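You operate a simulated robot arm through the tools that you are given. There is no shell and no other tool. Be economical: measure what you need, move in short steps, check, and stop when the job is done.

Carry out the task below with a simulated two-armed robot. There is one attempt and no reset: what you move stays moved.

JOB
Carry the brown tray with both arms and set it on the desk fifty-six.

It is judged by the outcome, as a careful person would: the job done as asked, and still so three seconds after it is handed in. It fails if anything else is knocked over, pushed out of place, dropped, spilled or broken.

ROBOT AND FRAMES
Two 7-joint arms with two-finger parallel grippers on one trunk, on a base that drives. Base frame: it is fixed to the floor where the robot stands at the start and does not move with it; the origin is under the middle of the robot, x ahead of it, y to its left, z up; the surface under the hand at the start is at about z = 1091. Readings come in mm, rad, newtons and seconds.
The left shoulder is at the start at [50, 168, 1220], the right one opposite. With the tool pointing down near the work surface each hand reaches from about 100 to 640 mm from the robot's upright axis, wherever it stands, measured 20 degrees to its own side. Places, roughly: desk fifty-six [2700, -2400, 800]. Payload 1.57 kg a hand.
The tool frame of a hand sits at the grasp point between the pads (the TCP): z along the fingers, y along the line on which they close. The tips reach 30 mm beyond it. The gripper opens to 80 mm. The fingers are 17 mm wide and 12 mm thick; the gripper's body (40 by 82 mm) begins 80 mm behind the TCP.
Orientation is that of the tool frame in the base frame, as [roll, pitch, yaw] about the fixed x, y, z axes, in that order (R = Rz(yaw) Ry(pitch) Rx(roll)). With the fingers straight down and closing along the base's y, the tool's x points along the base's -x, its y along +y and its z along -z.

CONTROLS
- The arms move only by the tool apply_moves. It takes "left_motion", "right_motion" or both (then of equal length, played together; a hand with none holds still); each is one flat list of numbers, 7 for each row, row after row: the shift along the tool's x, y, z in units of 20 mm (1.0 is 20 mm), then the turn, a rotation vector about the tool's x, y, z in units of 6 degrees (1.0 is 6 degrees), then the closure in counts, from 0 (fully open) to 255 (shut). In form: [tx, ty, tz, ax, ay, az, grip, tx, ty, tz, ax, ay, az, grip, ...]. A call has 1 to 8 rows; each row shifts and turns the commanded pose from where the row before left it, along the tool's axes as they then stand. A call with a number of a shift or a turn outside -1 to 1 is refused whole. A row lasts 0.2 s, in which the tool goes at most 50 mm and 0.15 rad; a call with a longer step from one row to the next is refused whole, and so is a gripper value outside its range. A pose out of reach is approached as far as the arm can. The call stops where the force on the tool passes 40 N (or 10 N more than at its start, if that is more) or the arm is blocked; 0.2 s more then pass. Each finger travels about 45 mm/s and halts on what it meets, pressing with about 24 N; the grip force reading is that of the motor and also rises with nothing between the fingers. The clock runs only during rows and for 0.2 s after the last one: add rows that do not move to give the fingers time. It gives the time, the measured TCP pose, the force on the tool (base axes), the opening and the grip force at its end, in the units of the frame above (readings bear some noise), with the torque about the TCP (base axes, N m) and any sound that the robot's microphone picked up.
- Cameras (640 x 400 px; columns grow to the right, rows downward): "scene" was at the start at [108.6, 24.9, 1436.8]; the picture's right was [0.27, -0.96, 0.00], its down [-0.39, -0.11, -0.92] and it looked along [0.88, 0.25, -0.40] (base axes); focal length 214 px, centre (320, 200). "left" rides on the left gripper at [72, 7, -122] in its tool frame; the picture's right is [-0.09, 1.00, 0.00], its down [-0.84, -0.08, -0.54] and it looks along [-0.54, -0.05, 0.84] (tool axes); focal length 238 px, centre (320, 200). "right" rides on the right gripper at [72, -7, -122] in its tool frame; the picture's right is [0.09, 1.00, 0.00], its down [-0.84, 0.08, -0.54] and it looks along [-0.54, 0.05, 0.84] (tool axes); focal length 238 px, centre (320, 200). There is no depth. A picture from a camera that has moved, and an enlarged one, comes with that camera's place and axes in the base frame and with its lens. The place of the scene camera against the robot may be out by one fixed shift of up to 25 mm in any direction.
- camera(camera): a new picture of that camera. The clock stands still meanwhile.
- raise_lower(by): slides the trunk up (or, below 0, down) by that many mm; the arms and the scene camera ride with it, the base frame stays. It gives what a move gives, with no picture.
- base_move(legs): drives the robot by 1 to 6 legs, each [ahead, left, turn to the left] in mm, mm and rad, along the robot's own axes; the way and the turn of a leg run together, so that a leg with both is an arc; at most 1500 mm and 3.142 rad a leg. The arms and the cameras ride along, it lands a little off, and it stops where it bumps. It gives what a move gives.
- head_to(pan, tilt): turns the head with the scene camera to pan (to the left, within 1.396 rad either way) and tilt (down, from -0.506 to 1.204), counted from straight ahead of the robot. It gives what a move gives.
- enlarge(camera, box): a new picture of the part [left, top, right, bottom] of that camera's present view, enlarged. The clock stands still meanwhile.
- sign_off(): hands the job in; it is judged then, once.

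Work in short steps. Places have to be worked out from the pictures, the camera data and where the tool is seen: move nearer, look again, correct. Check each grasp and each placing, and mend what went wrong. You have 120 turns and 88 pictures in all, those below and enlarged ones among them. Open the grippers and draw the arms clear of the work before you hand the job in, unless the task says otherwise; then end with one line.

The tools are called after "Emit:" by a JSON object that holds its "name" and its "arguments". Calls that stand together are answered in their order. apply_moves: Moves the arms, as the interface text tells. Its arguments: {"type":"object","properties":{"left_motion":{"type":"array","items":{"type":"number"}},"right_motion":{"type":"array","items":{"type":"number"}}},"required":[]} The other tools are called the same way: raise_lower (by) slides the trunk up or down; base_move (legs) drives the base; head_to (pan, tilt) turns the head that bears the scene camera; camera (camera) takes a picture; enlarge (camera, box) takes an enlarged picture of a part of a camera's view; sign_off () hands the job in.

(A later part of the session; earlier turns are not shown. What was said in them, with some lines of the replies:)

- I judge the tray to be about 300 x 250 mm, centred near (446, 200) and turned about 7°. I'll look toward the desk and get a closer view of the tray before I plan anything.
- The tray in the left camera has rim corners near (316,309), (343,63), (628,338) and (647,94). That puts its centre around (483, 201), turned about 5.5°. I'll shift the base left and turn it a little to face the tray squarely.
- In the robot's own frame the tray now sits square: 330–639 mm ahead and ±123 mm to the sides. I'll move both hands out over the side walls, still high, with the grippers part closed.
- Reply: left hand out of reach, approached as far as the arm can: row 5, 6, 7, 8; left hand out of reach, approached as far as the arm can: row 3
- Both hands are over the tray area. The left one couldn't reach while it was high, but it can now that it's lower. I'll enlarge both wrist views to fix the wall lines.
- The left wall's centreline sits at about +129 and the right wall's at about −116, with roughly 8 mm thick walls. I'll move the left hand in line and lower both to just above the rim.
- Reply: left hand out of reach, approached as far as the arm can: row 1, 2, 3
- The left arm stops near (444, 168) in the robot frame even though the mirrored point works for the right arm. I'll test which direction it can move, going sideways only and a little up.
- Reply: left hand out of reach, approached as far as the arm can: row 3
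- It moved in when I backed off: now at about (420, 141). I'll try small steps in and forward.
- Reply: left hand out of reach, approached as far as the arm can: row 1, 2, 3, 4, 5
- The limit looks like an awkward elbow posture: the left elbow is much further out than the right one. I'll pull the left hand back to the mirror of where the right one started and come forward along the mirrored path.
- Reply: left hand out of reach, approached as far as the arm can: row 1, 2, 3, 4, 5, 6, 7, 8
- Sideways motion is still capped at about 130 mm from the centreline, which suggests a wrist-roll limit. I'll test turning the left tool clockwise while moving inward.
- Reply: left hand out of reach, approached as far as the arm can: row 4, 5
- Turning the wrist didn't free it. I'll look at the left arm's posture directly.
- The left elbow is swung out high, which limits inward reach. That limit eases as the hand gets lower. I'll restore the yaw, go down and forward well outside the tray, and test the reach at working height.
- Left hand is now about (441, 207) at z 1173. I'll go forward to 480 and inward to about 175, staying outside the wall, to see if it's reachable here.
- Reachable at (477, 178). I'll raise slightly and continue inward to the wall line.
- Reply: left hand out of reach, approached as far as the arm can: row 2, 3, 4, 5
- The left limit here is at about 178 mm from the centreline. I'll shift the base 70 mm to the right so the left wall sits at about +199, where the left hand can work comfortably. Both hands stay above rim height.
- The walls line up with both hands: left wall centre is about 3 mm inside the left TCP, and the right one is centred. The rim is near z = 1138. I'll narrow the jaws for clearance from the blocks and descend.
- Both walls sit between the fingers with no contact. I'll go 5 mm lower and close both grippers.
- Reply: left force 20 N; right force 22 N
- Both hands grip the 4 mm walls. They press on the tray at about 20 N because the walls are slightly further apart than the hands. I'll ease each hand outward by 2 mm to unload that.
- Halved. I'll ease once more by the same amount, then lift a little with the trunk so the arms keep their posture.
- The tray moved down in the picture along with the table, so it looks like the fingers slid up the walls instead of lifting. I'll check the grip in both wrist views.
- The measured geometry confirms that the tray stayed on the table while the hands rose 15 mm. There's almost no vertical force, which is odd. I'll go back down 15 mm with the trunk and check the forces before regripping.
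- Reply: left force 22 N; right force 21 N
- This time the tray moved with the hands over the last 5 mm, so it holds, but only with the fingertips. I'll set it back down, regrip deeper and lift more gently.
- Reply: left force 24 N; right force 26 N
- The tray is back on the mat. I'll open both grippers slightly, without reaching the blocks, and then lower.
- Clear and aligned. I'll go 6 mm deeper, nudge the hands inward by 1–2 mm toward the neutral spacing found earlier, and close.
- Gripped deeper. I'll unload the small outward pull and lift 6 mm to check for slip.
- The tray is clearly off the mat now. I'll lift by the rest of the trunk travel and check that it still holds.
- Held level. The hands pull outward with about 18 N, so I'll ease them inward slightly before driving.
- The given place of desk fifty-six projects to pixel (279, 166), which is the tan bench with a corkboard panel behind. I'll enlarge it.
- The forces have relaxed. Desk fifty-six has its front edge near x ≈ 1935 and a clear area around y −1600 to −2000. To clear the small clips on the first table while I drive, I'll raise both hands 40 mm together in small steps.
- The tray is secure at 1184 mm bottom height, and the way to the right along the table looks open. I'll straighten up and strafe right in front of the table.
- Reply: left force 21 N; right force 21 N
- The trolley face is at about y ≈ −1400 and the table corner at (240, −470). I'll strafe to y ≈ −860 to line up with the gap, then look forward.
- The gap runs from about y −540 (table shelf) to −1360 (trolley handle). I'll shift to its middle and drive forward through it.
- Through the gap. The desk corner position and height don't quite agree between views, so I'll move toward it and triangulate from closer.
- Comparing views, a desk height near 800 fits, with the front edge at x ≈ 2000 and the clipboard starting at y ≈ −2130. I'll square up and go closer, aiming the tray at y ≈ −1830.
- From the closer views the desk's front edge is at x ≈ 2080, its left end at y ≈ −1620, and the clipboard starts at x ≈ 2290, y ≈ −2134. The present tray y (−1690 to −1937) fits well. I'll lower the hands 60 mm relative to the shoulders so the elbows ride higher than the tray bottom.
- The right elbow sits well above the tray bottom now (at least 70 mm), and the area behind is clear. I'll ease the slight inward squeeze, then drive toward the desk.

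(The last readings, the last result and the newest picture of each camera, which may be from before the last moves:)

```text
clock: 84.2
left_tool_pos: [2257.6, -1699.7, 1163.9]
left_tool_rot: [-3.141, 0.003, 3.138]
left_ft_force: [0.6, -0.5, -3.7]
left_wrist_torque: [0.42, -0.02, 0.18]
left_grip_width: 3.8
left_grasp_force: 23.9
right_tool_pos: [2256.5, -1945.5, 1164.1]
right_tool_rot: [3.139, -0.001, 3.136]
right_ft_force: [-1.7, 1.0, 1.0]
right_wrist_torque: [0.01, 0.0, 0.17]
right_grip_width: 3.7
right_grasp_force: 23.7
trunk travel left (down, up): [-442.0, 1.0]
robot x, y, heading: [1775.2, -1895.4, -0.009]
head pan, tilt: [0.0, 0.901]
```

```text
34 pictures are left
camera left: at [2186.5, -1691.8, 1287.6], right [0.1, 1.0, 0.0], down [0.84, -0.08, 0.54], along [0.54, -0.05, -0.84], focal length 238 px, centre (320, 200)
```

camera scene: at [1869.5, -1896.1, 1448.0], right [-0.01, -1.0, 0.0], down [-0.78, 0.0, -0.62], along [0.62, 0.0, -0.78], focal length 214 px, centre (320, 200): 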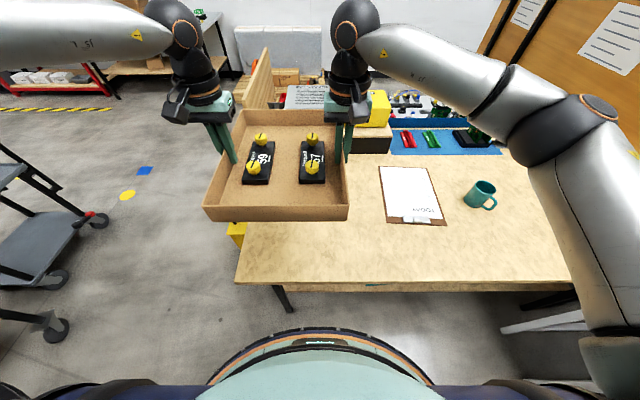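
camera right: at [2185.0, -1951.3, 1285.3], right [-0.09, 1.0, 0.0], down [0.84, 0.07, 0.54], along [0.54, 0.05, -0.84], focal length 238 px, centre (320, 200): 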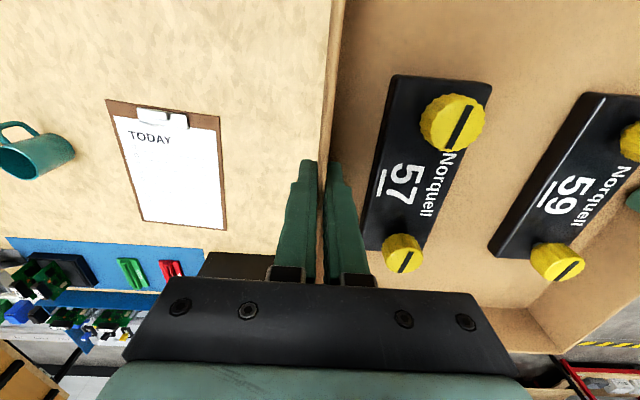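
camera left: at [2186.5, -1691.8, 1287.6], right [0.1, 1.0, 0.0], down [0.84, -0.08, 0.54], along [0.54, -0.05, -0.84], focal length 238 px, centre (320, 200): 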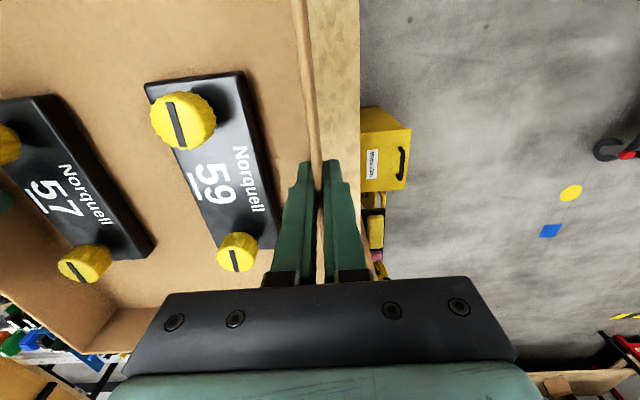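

The tray (x 2102–2412 now) should go about 45 mm further in for margin from the front edge at about 2080–2095, and 25 mm right. Then I'll start lowering with the trunk.

Emit:
{"name": "base_move", "arguments": {"legs": [[45, -25, 0.009]]}}

Emit:
{"name": "raise_lower", "arguments": {"by": -200}}

Emit:
{"name": "camera", "arguments": {"camera": "scene"}}

Emit:
{"name": "camera", "arguments": {"camera": "left"}}

Emit:
{"name": "camera", "arguments": {"camera": "right"}}

```text
clock: 85.2
left_tool_pos: [2303.0, -1719.0, 1164.0]
left_tool_rot: [-3.141, 0.002, -3.133]
left_ft_force: [1.8, -1.4, -4.2]
left_wrist_torque: [0.45, 0.02, 0.16]
left_grip_width: 3.6
left_grasp_force: 24.3
right_tool_pos: [2303.3, -1964.6, 1163.7]
right_tool_rot: [3.137, 0.0, -3.135]
right_ft_force: [-0.9, 0.8, -0.3]
right_wrist_torque: [0.02, -0.01, 0.18]
right_grip_width: 3.7
right_grasp_force: 24.1
trunk travel left (down, up): [-442.0, 1.0]
robot x, y, heading: [1823.3, -1921.7, 0.001]
head pan, tilt: [0.0, 0.901]
```

```text
clock: 87.3
left_tool_pos: [2302.4, -1718.1, 965.1]
left_tool_rot: [3.141, 0.001, -3.135]
left_ft_force: [1.6, -1.4, -3.8]
left_wrist_torque: [0.41, 0.0, 0.18]
left_grip_width: 3.6
left_grasp_force: 23.9
right_tool_pos: [2303.1, -1964.6, 963.6]
right_tool_rot: [3.138, 0.001, -3.135]
right_ft_force: [-1.5, 0.9, -0.7]
right_wrist_torque: [-0.08, 0.0, 0.18]
right_grip_width: 3.8
right_grasp_force: 24.3
trunk travel left (down, up): [-242.0, 201.0]
robot x, y, heading: [1821.4, -1922.1, 0.006]
head pan, tilt: [0.0, 0.901]
```

```text
33 pictures are left
camera scene: at [1915.7, -1919.7, 1248.1], right [0.0, -1.0, 0.0], down [-0.78, 0.0, -0.62], along [0.62, 0.0, -0.78], focal length 214 px, centre (320, 200)
```

scene: 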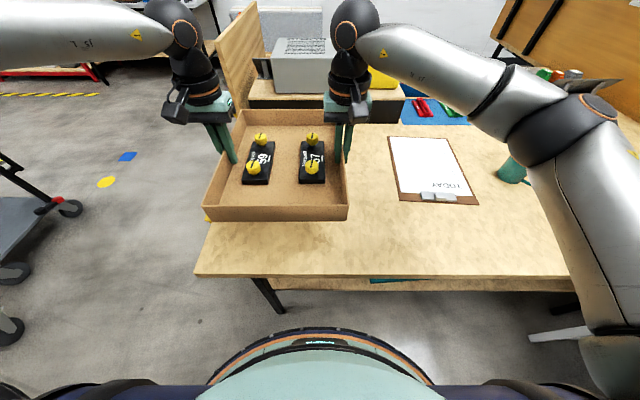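

```text
32 pictures are left
camera left: at [2230.4, -1712.1, 1087.7], right [0.09, 1.0, 0.0], down [0.84, -0.07, 0.54], along [0.54, -0.05, -0.84], focal length 238 px, centre (320, 200)
```

left: 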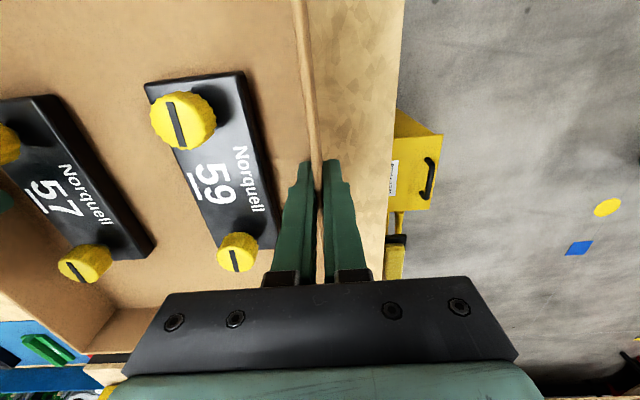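

```text
31 pictures are left
camera right: at [2231.7, -1971.6, 1085.4], right [-0.1, 1.0, 0.0], down [0.84, 0.08, 0.54], along [0.54, 0.06, -0.84], focal length 238 px, centre (320, 200)
```

right: 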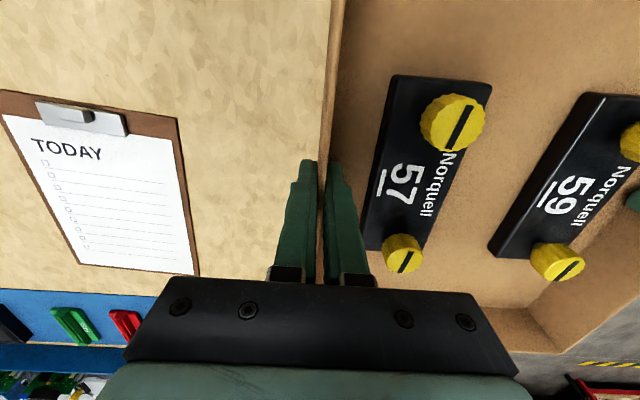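

Parallax from the 200 mm drop puts the desk surface nearer z ≈ 750, and the tray is well inside the edges and clear of the clipboard. The tray bottom is at about 925, so I'll lower 100 more, then go in small steps.

Emit:
{"name": "raise_lower", "arguments": {"by": -100}}

Emit:
{"name": "camera", "arguments": {"camera": "scene"}}

Emit:
{"name": "head_to", "arguments": {"pan": -0.9, "tilt": 0.6}}

Emit:
{"name": "camera", "arguments": {"camera": "scene"}}

```text
clock: 88.7
left_tool_pos: [2301.8, -1719.4, 863.4]
left_tool_rot: [-3.14, 0.0, -3.133]
left_ft_force: [1.7, -0.2, -3.0]
left_wrist_torque: [0.4, 0.01, 0.13]
left_grip_width: 3.8
left_grasp_force: 23.7
right_tool_pos: [2302.6, -1964.0, 864.6]
right_tool_rot: [3.138, 0.001, -3.136]
right_ft_force: [-1.3, 0.8, -0.7]
right_wrist_torque: [-0.04, -0.03, 0.14]
right_grip_width: 3.7
right_grasp_force: 23.9
trunk travel left (down, up): [-142.0, 301.0]
robot x, y, heading: [1819.4, -1920.9, 0.006]
head pan, tilt: [0.0, 0.901]
```

```text
30 pictures are left
camera scene: at [1915.6, -1919.7, 1148.1], right [0.0, -1.0, 0.0], down [-0.78, 0.0, -0.62], along [0.62, 0.0, -0.78], focal length 214 px, centre (320, 200)
```

scene: 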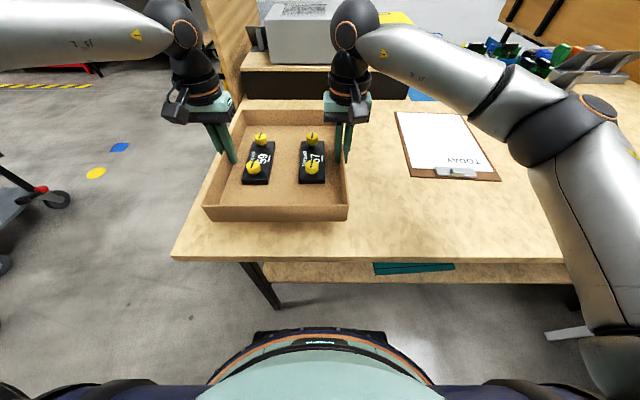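

```text
clock: 89.9
left_tool_pos: [2301.9, -1718.3, 864.3]
left_tool_rot: [-3.14, 0.002, -3.135]
left_ft_force: [1.0, -0.7, -3.6]
left_wrist_torque: [0.42, 0.04, 0.16]
left_grip_width: 3.7
left_grasp_force: 23.6
right_tool_pos: [2303.3, -1965.4, 864.7]
right_tool_rot: [3.14, -0.001, -3.135]
right_ft_force: [-0.6, 1.8, -0.4]
right_wrist_torque: [-0.02, -0.02, 0.15]
right_grip_width: 3.6
right_grasp_force: 23.8
trunk travel left (down, up): [-142.0, 301.0]
robot x, y, heading: [1820.0, -1920.1, 0.007]
head pan, tilt: [-0.901, 0.6]
```

```text
29 pictures are left
camera scene: at [1895.6, -1989.0, 1172.8], right [-0.78, -0.63, 0.0], down [-0.35, 0.44, -0.82], along [0.52, -0.64, -0.57], focal length 214 px, centre (320, 200)
```

scene: 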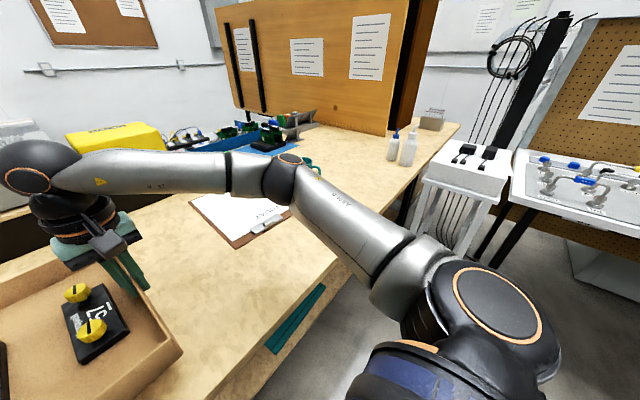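

The elbow and upper arm are clear of the mug and clipboard. I'll lower 25 more, then step down watching the vertical force.

Emit:
{"name": "head_to", "arguments": {"pan": 0.0, "tilt": 0.8}}

Emit:
{"name": "raise_lower", "arguments": {"by": -20}}

Emit:
{"name": "raise_lower", "arguments": {"by": -10}}

Emit:
{"name": "enlarge", "arguments": {"camera": "scene", "box": [160, 100, 400, 300]}}

```text
clock: 91.1
left_tool_pos: [2301.0, -1717.8, 865.2]
left_tool_rot: [-3.139, 0.001, -3.135]
left_ft_force: [1.2, -0.2, -3.8]
left_wrist_torque: [0.4, 0.03, 0.18]
left_grip_width: 3.9
left_grasp_force: 24.3
right_tool_pos: [2302.9, -1963.9, 863.3]
right_tool_rot: [3.138, 0.0, -3.135]
right_ft_force: [-2.1, 1.2, -0.9]
right_wrist_torque: [-0.01, 0.03, 0.18]
right_grip_width: 3.7
right_grasp_force: 24.1
trunk travel left (down, up): [-142.0, 301.0]
robot x, y, heading: [1820.9, -1923.0, 0.006]
head pan, tilt: [0.0, 0.799]
```

```text
clock: 91.8
left_tool_pos: [2301.7, -1718.2, 843.8]
left_tool_rot: [-3.141, 0.001, -3.134]
left_ft_force: [1.9, -1.6, -3.3]
left_wrist_torque: [0.4, -0.01, 0.15]
left_grip_width: 3.9
left_grasp_force: 23.8
right_tool_pos: [2303.0, -1964.6, 843.6]
right_tool_rot: [3.138, 0.0, -3.135]
right_ft_force: [-1.7, 0.4, 0.2]
right_wrist_torque: [-0.02, 0.01, 0.16]
right_grip_width: 3.7
right_grasp_force: 23.9
trunk travel left (down, up): [-122.0, 321.0]
robot x, y, heading: [1821.0, -1920.3, 0.005]
head pan, tilt: [0.0, 0.799]
```

```text
clock: 92.3
left_tool_pos: [2301.8, -1719.0, 834.2]
left_tool_rot: [-3.14, 0.003, -3.134]
left_ft_force: [0.8, -0.7, -2.9]
left_wrist_torque: [0.42, -0.04, 0.12]
left_grip_width: 3.7
left_grasp_force: 24.1
right_tool_pos: [2303.4, -1964.3, 833.1]
right_tool_rot: [3.137, 0.0, -3.136]
right_ft_force: [-1.1, 0.7, 0.4]
right_wrist_torque: [-0.05, 0.01, 0.13]
right_grip_width: 3.5
right_grasp_force: 24.1
trunk travel left (down, up): [-112.0, 331.0]
robot x, y, heading: [1824.2, -1917.4, 0.007]
head pan, tilt: [0.0, 0.799]
```

```text
2.00 times, centred on (280, 200) of scene
camera zoom: at [1920.8, -1919.7, 1125.9], right [0.0, -1.0, 0.0], down [-0.72, 0.0, -0.7], along [0.7, 0.0, -0.72], focal length 429 px, centre (400, 200)
```

zoom: 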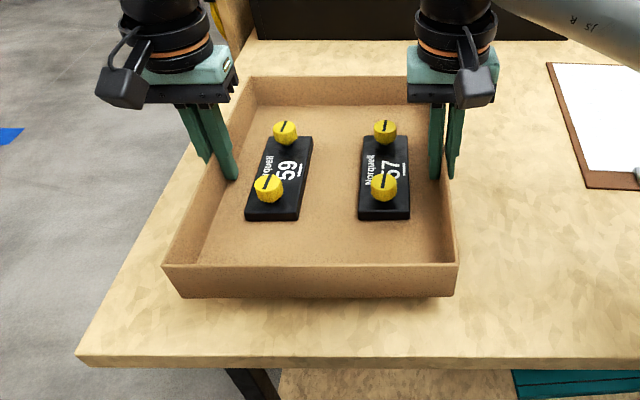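

No contact yet with the bottom at about 795, and the shadow shows a remaining gap. I'll step down further.

Emit:
{"name": "raise_lower", "arguments": {"by": -15}}

Emit:
{"name": "raise_lower", "arguments": {"by": -8}}

Emit:
{"name": "enlarge", "arguments": {"camera": "scene", "box": [160, 100, 400, 300]}}

```text
clock: 93.0
left_tool_pos: [2300.8, -1717.5, 817.9]
left_tool_rot: [-3.14, 0.001, -3.134]
left_ft_force: [0.6, -1.6, -2.8]
left_wrist_torque: [0.4, 0.02, 0.15]
left_grip_width: 3.5
left_grasp_force: 24.1
right_tool_pos: [2301.5, -1964.1, 818.6]
right_tool_rot: [3.138, 0.0, -3.133]
right_ft_force: [-1.0, 1.2, -0.3]
right_wrist_torque: [-0.05, 0.04, 0.14]
right_grip_width: 3.7
right_grasp_force: 24.1
trunk travel left (down, up): [-97.0, 346.0]
robot x, y, heading: [1819.0, -1916.4, 0.006]
head pan, tilt: [0.0, 0.799]
```

```text
clock: 93.5
left_tool_pos: [2300.9, -1718.6, 811.3]
left_tool_rot: [-3.138, 0.003, -3.135]
left_ft_force: [1.6, -0.6, -3.1]
left_wrist_torque: [0.37, 0.0, 0.15]
left_grip_width: 3.6
left_grasp_force: 23.7
right_tool_pos: [2303.1, -1963.7, 810.0]
right_tool_rot: [3.139, 0.0, -3.134]
right_ft_force: [-1.8, 1.6, -1.7]
right_wrist_torque: [-0.01, -0.02, 0.13]
right_grip_width: 3.7
right_grasp_force: 24.2
trunk travel left (down, up): [-89.0, 354.0]
robot x, y, heading: [1821.1, -1921.7, 0.001]
head pan, tilt: [0.0, 0.799]
```

```text
2.00 times, centred on (280, 200) of scene
camera zoom: at [1920.8, -1919.7, 1102.9], right [0.0, -1.0, 0.0], down [-0.72, 0.0, -0.7], along [0.7, 0.0, -0.72], focal length 429 px, centre (400, 200)
```

zoom: 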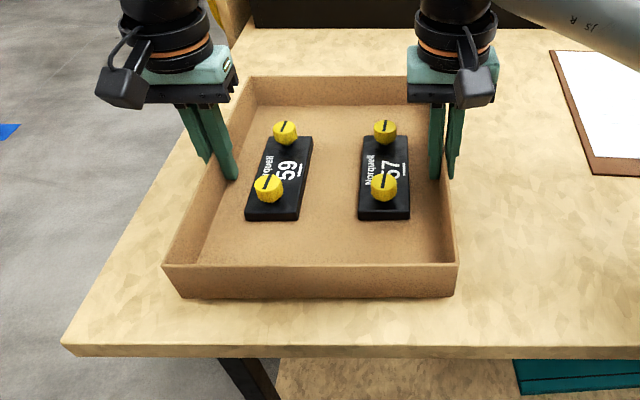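

Still no contact, with the shadow gap shrinking. I'll continue in smaller steps.

Emit:
{"name": "raise_lower", "arguments": {"by": -8}}

Emit:
{"name": "raise_lower", "arguments": {"by": -6}}

Emit:
{"name": "enlarge", "arguments": {"camera": "scene", "box": [180, 180, 340, 290]}}

```text
clock: 94.1
left_tool_pos: [2301.7, -1718.5, 803.0]
left_tool_rot: [-3.138, 0.003, -3.135]
left_ft_force: [1.5, -1.0, -3.2]
left_wrist_torque: [0.41, 0.01, 0.16]
left_grip_width: 3.6
left_grasp_force: 24.0
right_tool_pos: [2303.4, -1964.7, 802.9]
right_tool_rot: [3.139, 0.0, -3.134]
right_ft_force: [-1.1, 1.4, -0.2]
right_wrist_torque: [-0.02, 0.04, 0.15]
right_grip_width: 3.5
right_grasp_force: 24.5
trunk travel left (down, up): [-81.0, 362.0]
robot x, y, heading: [1818.8, -1919.9, 0.004]
head pan, tilt: [0.0, 0.799]
```

```text
clock: 94.6
left_tool_pos: [2300.9, -1718.2, 798.6]
left_tool_rot: [-3.137, 0.004, -3.135]
left_ft_force: [3.8, 1.1, 4.7]
left_wrist_torque: [0.23, 0.55, 0.14]
left_grip_width: 3.6
left_grasp_force: 23.9
right_tool_pos: [2303.8, -1963.6, 799.2]
right_tool_rot: [3.136, 0.004, -3.135]
right_ft_force: [0.8, 0.7, 14.3]
right_wrist_torque: [-0.4, 0.44, 0.19]
right_grip_width: 3.7
right_grasp_force: 23.8
trunk travel left (down, up): [-75.0, 368.0]
robot x, y, heading: [1819.1, -1917.7, 0.006]
head pan, tilt: [0.0, 0.799]
```

```text
3.64 times, centred on (260, 235) of scene
camera zoom: at [1920.0, -1919.7, 1089.4], right [0.0, -1.0, 0.0], down [-0.72, 0.0, -0.7], along [0.7, 0.0, -0.72], focal length 780 px, centre (538, 73)
```

zoom: 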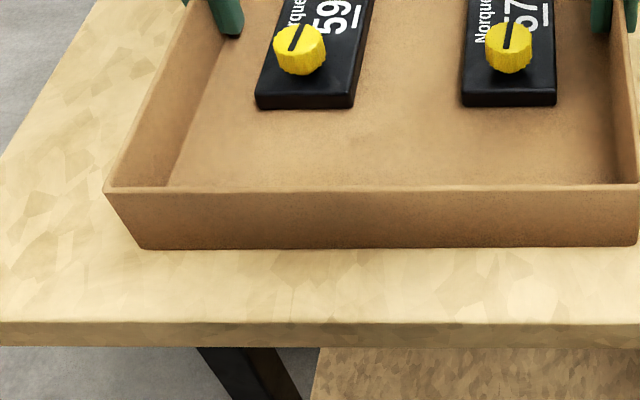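

The tray is on the desk: upward forces of 5 and 14 N, and its front edge is about 45 mm inside the desk edge. I'll open both grippers just enough to clear the walls without touching the blocks.

Emit:
{"name": "apply_moves", "arguments": {"left_motion": [0, 0, -0.08, 0, 0, 0, 255, 0, 0, 0, 0, 0, 0, 215, 0, 0, 0, 0, 0, 0, 172, 0, 0, 0, 0, 0, 0, 172, 0, 0, 0, 0, 0, 0, 172], "right_motion": [0, 0, -0.08, 0, 0, 0, 255, 0, 0, 0, 0, 0, 0, 215, 0, 0, 0, 0, 0, 0, 172, 0, 0, 0, 0, 0, 0, 172, 0, 0, 0, 0, 0, 0, 172]}}

Emit:
{"name": "camera", "arguments": {"camera": "left"}}

Emit:
{"name": "camera", "arguments": {"camera": "right"}}

```text
clock: 95.8
left_tool_pos: [2301.6, -1718.6, 799.4]
left_tool_rot: [-3.14, 0.001, -3.136]
left_ft_force: [0.1, 0.1, 0.8]
left_wrist_torque: [-0.02, 0.0, 0.03]
left_grip_width: 26.2
left_grasp_force: 0.1
right_tool_pos: [2302.1, -1964.4, 797.9]
right_tool_rot: [3.139, -0.001, -3.136]
right_ft_force: [-0.4, 0.3, 0.6]
right_wrist_torque: [0.02, -0.01, 0.02]
right_grip_width: 26.3
right_grasp_force: 0.1
trunk travel left (down, up): [-75.0, 368.0]
robot x, y, heading: [1818.3, -1919.2, 0.0]
head pan, tilt: [0.0, 0.799]
```

```text
25 pictures are left
camera left: at [2230.5, -1712.2, 922.2], right [0.09, 1.0, 0.0], down [0.84, -0.07, 0.54], along [0.54, -0.05, -0.84], focal length 238 px, centre (320, 200)
```

left: 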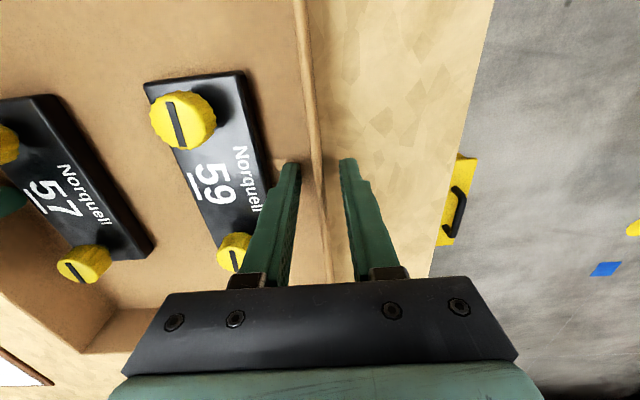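

```text
24 pictures are left
camera right: at [2231.2, -1971.7, 920.0], right [-0.1, 1.0, 0.0], down [0.84, 0.08, 0.54], along [0.54, 0.06, -0.84], focal length 238 px, centre (320, 200)
```

right: 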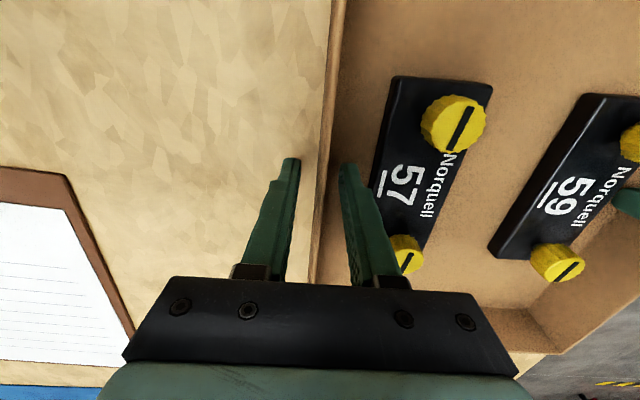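

Both grippers are released with the walls free between the fingers. I'll raise the trunk straight up to lift the hands clear and check that the tray stays put.

Emit:
{"name": "raise_lower", "arguments": {"by": 60}}

Emit:
{"name": "raise_lower", "arguments": {"by": 150}}

Emit:
{"name": "camera", "arguments": {"camera": "scene"}}

```text
clock: 96.8
left_tool_pos: [2301.2, -1718.4, 859.0]
left_tool_rot: [-3.139, 0.003, -3.135]
left_ft_force: [-0.7, -0.8, -0.5]
left_wrist_torque: [-0.01, -0.02, -0.01]
left_grip_width: 26.0
left_grasp_force: 0.0
right_tool_pos: [2303.6, -1964.5, 858.4]
right_tool_rot: [3.139, 0.0, -3.135]
right_ft_force: [0.9, -0.7, -0.5]
right_wrist_torque: [-0.01, 0.0, -0.01]
right_grip_width: 26.0
right_grasp_force: 0.1
trunk travel left (down, up): [-135.0, 308.0]
robot x, y, heading: [1821.0, -1917.5, 0.009]
head pan, tilt: [0.0, 0.799]
```

```text
clock: 98.6
left_tool_pos: [2302.2, -1718.0, 1008.5]
left_tool_rot: [-3.14, 0.002, -3.135]
left_ft_force: [-0.3, -0.1, -0.4]
left_wrist_torque: [0.04, 0.03, -0.01]
left_grip_width: 25.9
left_grasp_force: 0.0
right_tool_pos: [2302.0, -1965.7, 1008.1]
right_tool_rot: [3.137, 0.001, -3.137]
right_ft_force: [0.7, 0.1, 0.9]
right_wrist_torque: [-0.02, 0.0, -0.01]
right_grip_width: 26.2
right_grasp_force: 0.0
trunk travel left (down, up): [-285.0, 158.0]
robot x, y, heading: [1823.8, -1921.8, 0.006]
head pan, tilt: [0.0, 0.799]
```

```text
23 pictures are left
camera scene: at [1920.8, -1919.7, 1298.9], right [0.0, -1.0, 0.0], down [-0.72, 0.0, -0.7], along [0.7, 0.0, -0.72], focal length 214 px, centre (320, 200)
```

scene: 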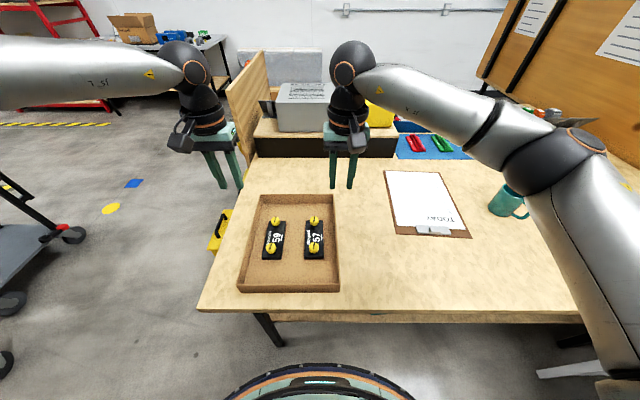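

The tray sits flat and wholly on the desk, both blocks are in place, and nothing around it has been disturbed. I'll open the grippers fully and back away.

Emit:
{"name": "apply_moves", "arguments": {"left_motion": [0, 0, 0, 0, 0, 0, 0, 0, 0, 0, 0, 0, 0, 0, 0, 0, 0, 0, 0, 0, 0, 0, 0, 0, 0, 0, 0, 0], "right_motion": [0, 0, 0, 0, 0, 0, 0, 0, 0, 0, 0, 0, 0, 0, 0, 0, 0, 0, 0, 0, 0, 0, 0, 0, 0, 0, 0, 0]}}

Emit:
{"name": "base_move", "arguments": {"legs": [[-300, 0, 0]]}}

Emit:
{"name": "camera", "arguments": {"camera": "scene"}}

```text
clock: 99.6
left_tool_pos: [2301.3, -1718.2, 1008.6]
left_tool_rot: [-3.138, 0.002, -3.137]
left_ft_force: [0.2, -0.1, 0.0]
left_wrist_torque: [0.02, -0.01, 0.02]
left_grip_width: 80.1
left_grasp_force: 0.1
right_tool_pos: [2303.0, -1964.4, 1008.2]
right_tool_rot: [3.138, 0.0, -3.135]
right_ft_force: [0.1, 0.5, -0.5]
right_wrist_torque: [0.02, -0.01, 0.03]
right_grip_width: 80.0
right_grasp_force: 0.1
trunk travel left (down, up): [-285.0, 158.0]
robot x, y, heading: [1821.1, -1918.8, 0.013]
head pan, tilt: [0.0, 0.799]
```

```text
clock: 101.7
left_tool_pos: [1997.2, -1724.0, 1009.4]
left_tool_rot: [-3.139, 0.001, 3.136]
left_ft_force: [0.2, 0.1, 0.2]
left_wrist_torque: [-0.01, -0.03, 0.0]
left_grip_width: 80.1
left_grasp_force: 0.0
right_tool_pos: [1995.7, -1971.2, 1008.6]
right_tool_rot: [3.138, -0.001, 3.135]
right_ft_force: [-0.5, -0.5, -0.9]
right_wrist_torque: [0.03, -0.04, 0.04]
right_grip_width: 80.0
right_grasp_force: 0.1
trunk travel left (down, up): [-285.0, 158.0]
robot x, y, heading: [1516.5, -1914.7, -0.012]
head pan, tilt: [0.0, 0.799]
```

```text
22 pictures are left
camera scene: at [1614.1, -1920.7, 1299.0], right [-0.01, -1.0, 0.0], down [-0.72, 0.01, -0.7], along [0.7, -0.01, -0.72], focal length 214 px, centre (320, 200)
```

scene: 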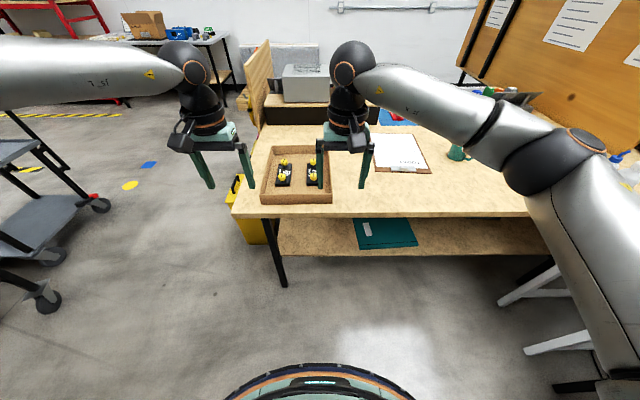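

The tray rests on the desk with its contents upright. The grippers are open and the arms are clear, so I'm handing the job in.

Emit:
{"name": "sign_off", "arguments": {}}

```text
The job is handed in.
```

The brown tray, with both blocks still in it, is on the bench at desk fifty-six's given position (I saw no "56" label to confirm it), and nothing on the bench was disturbed.
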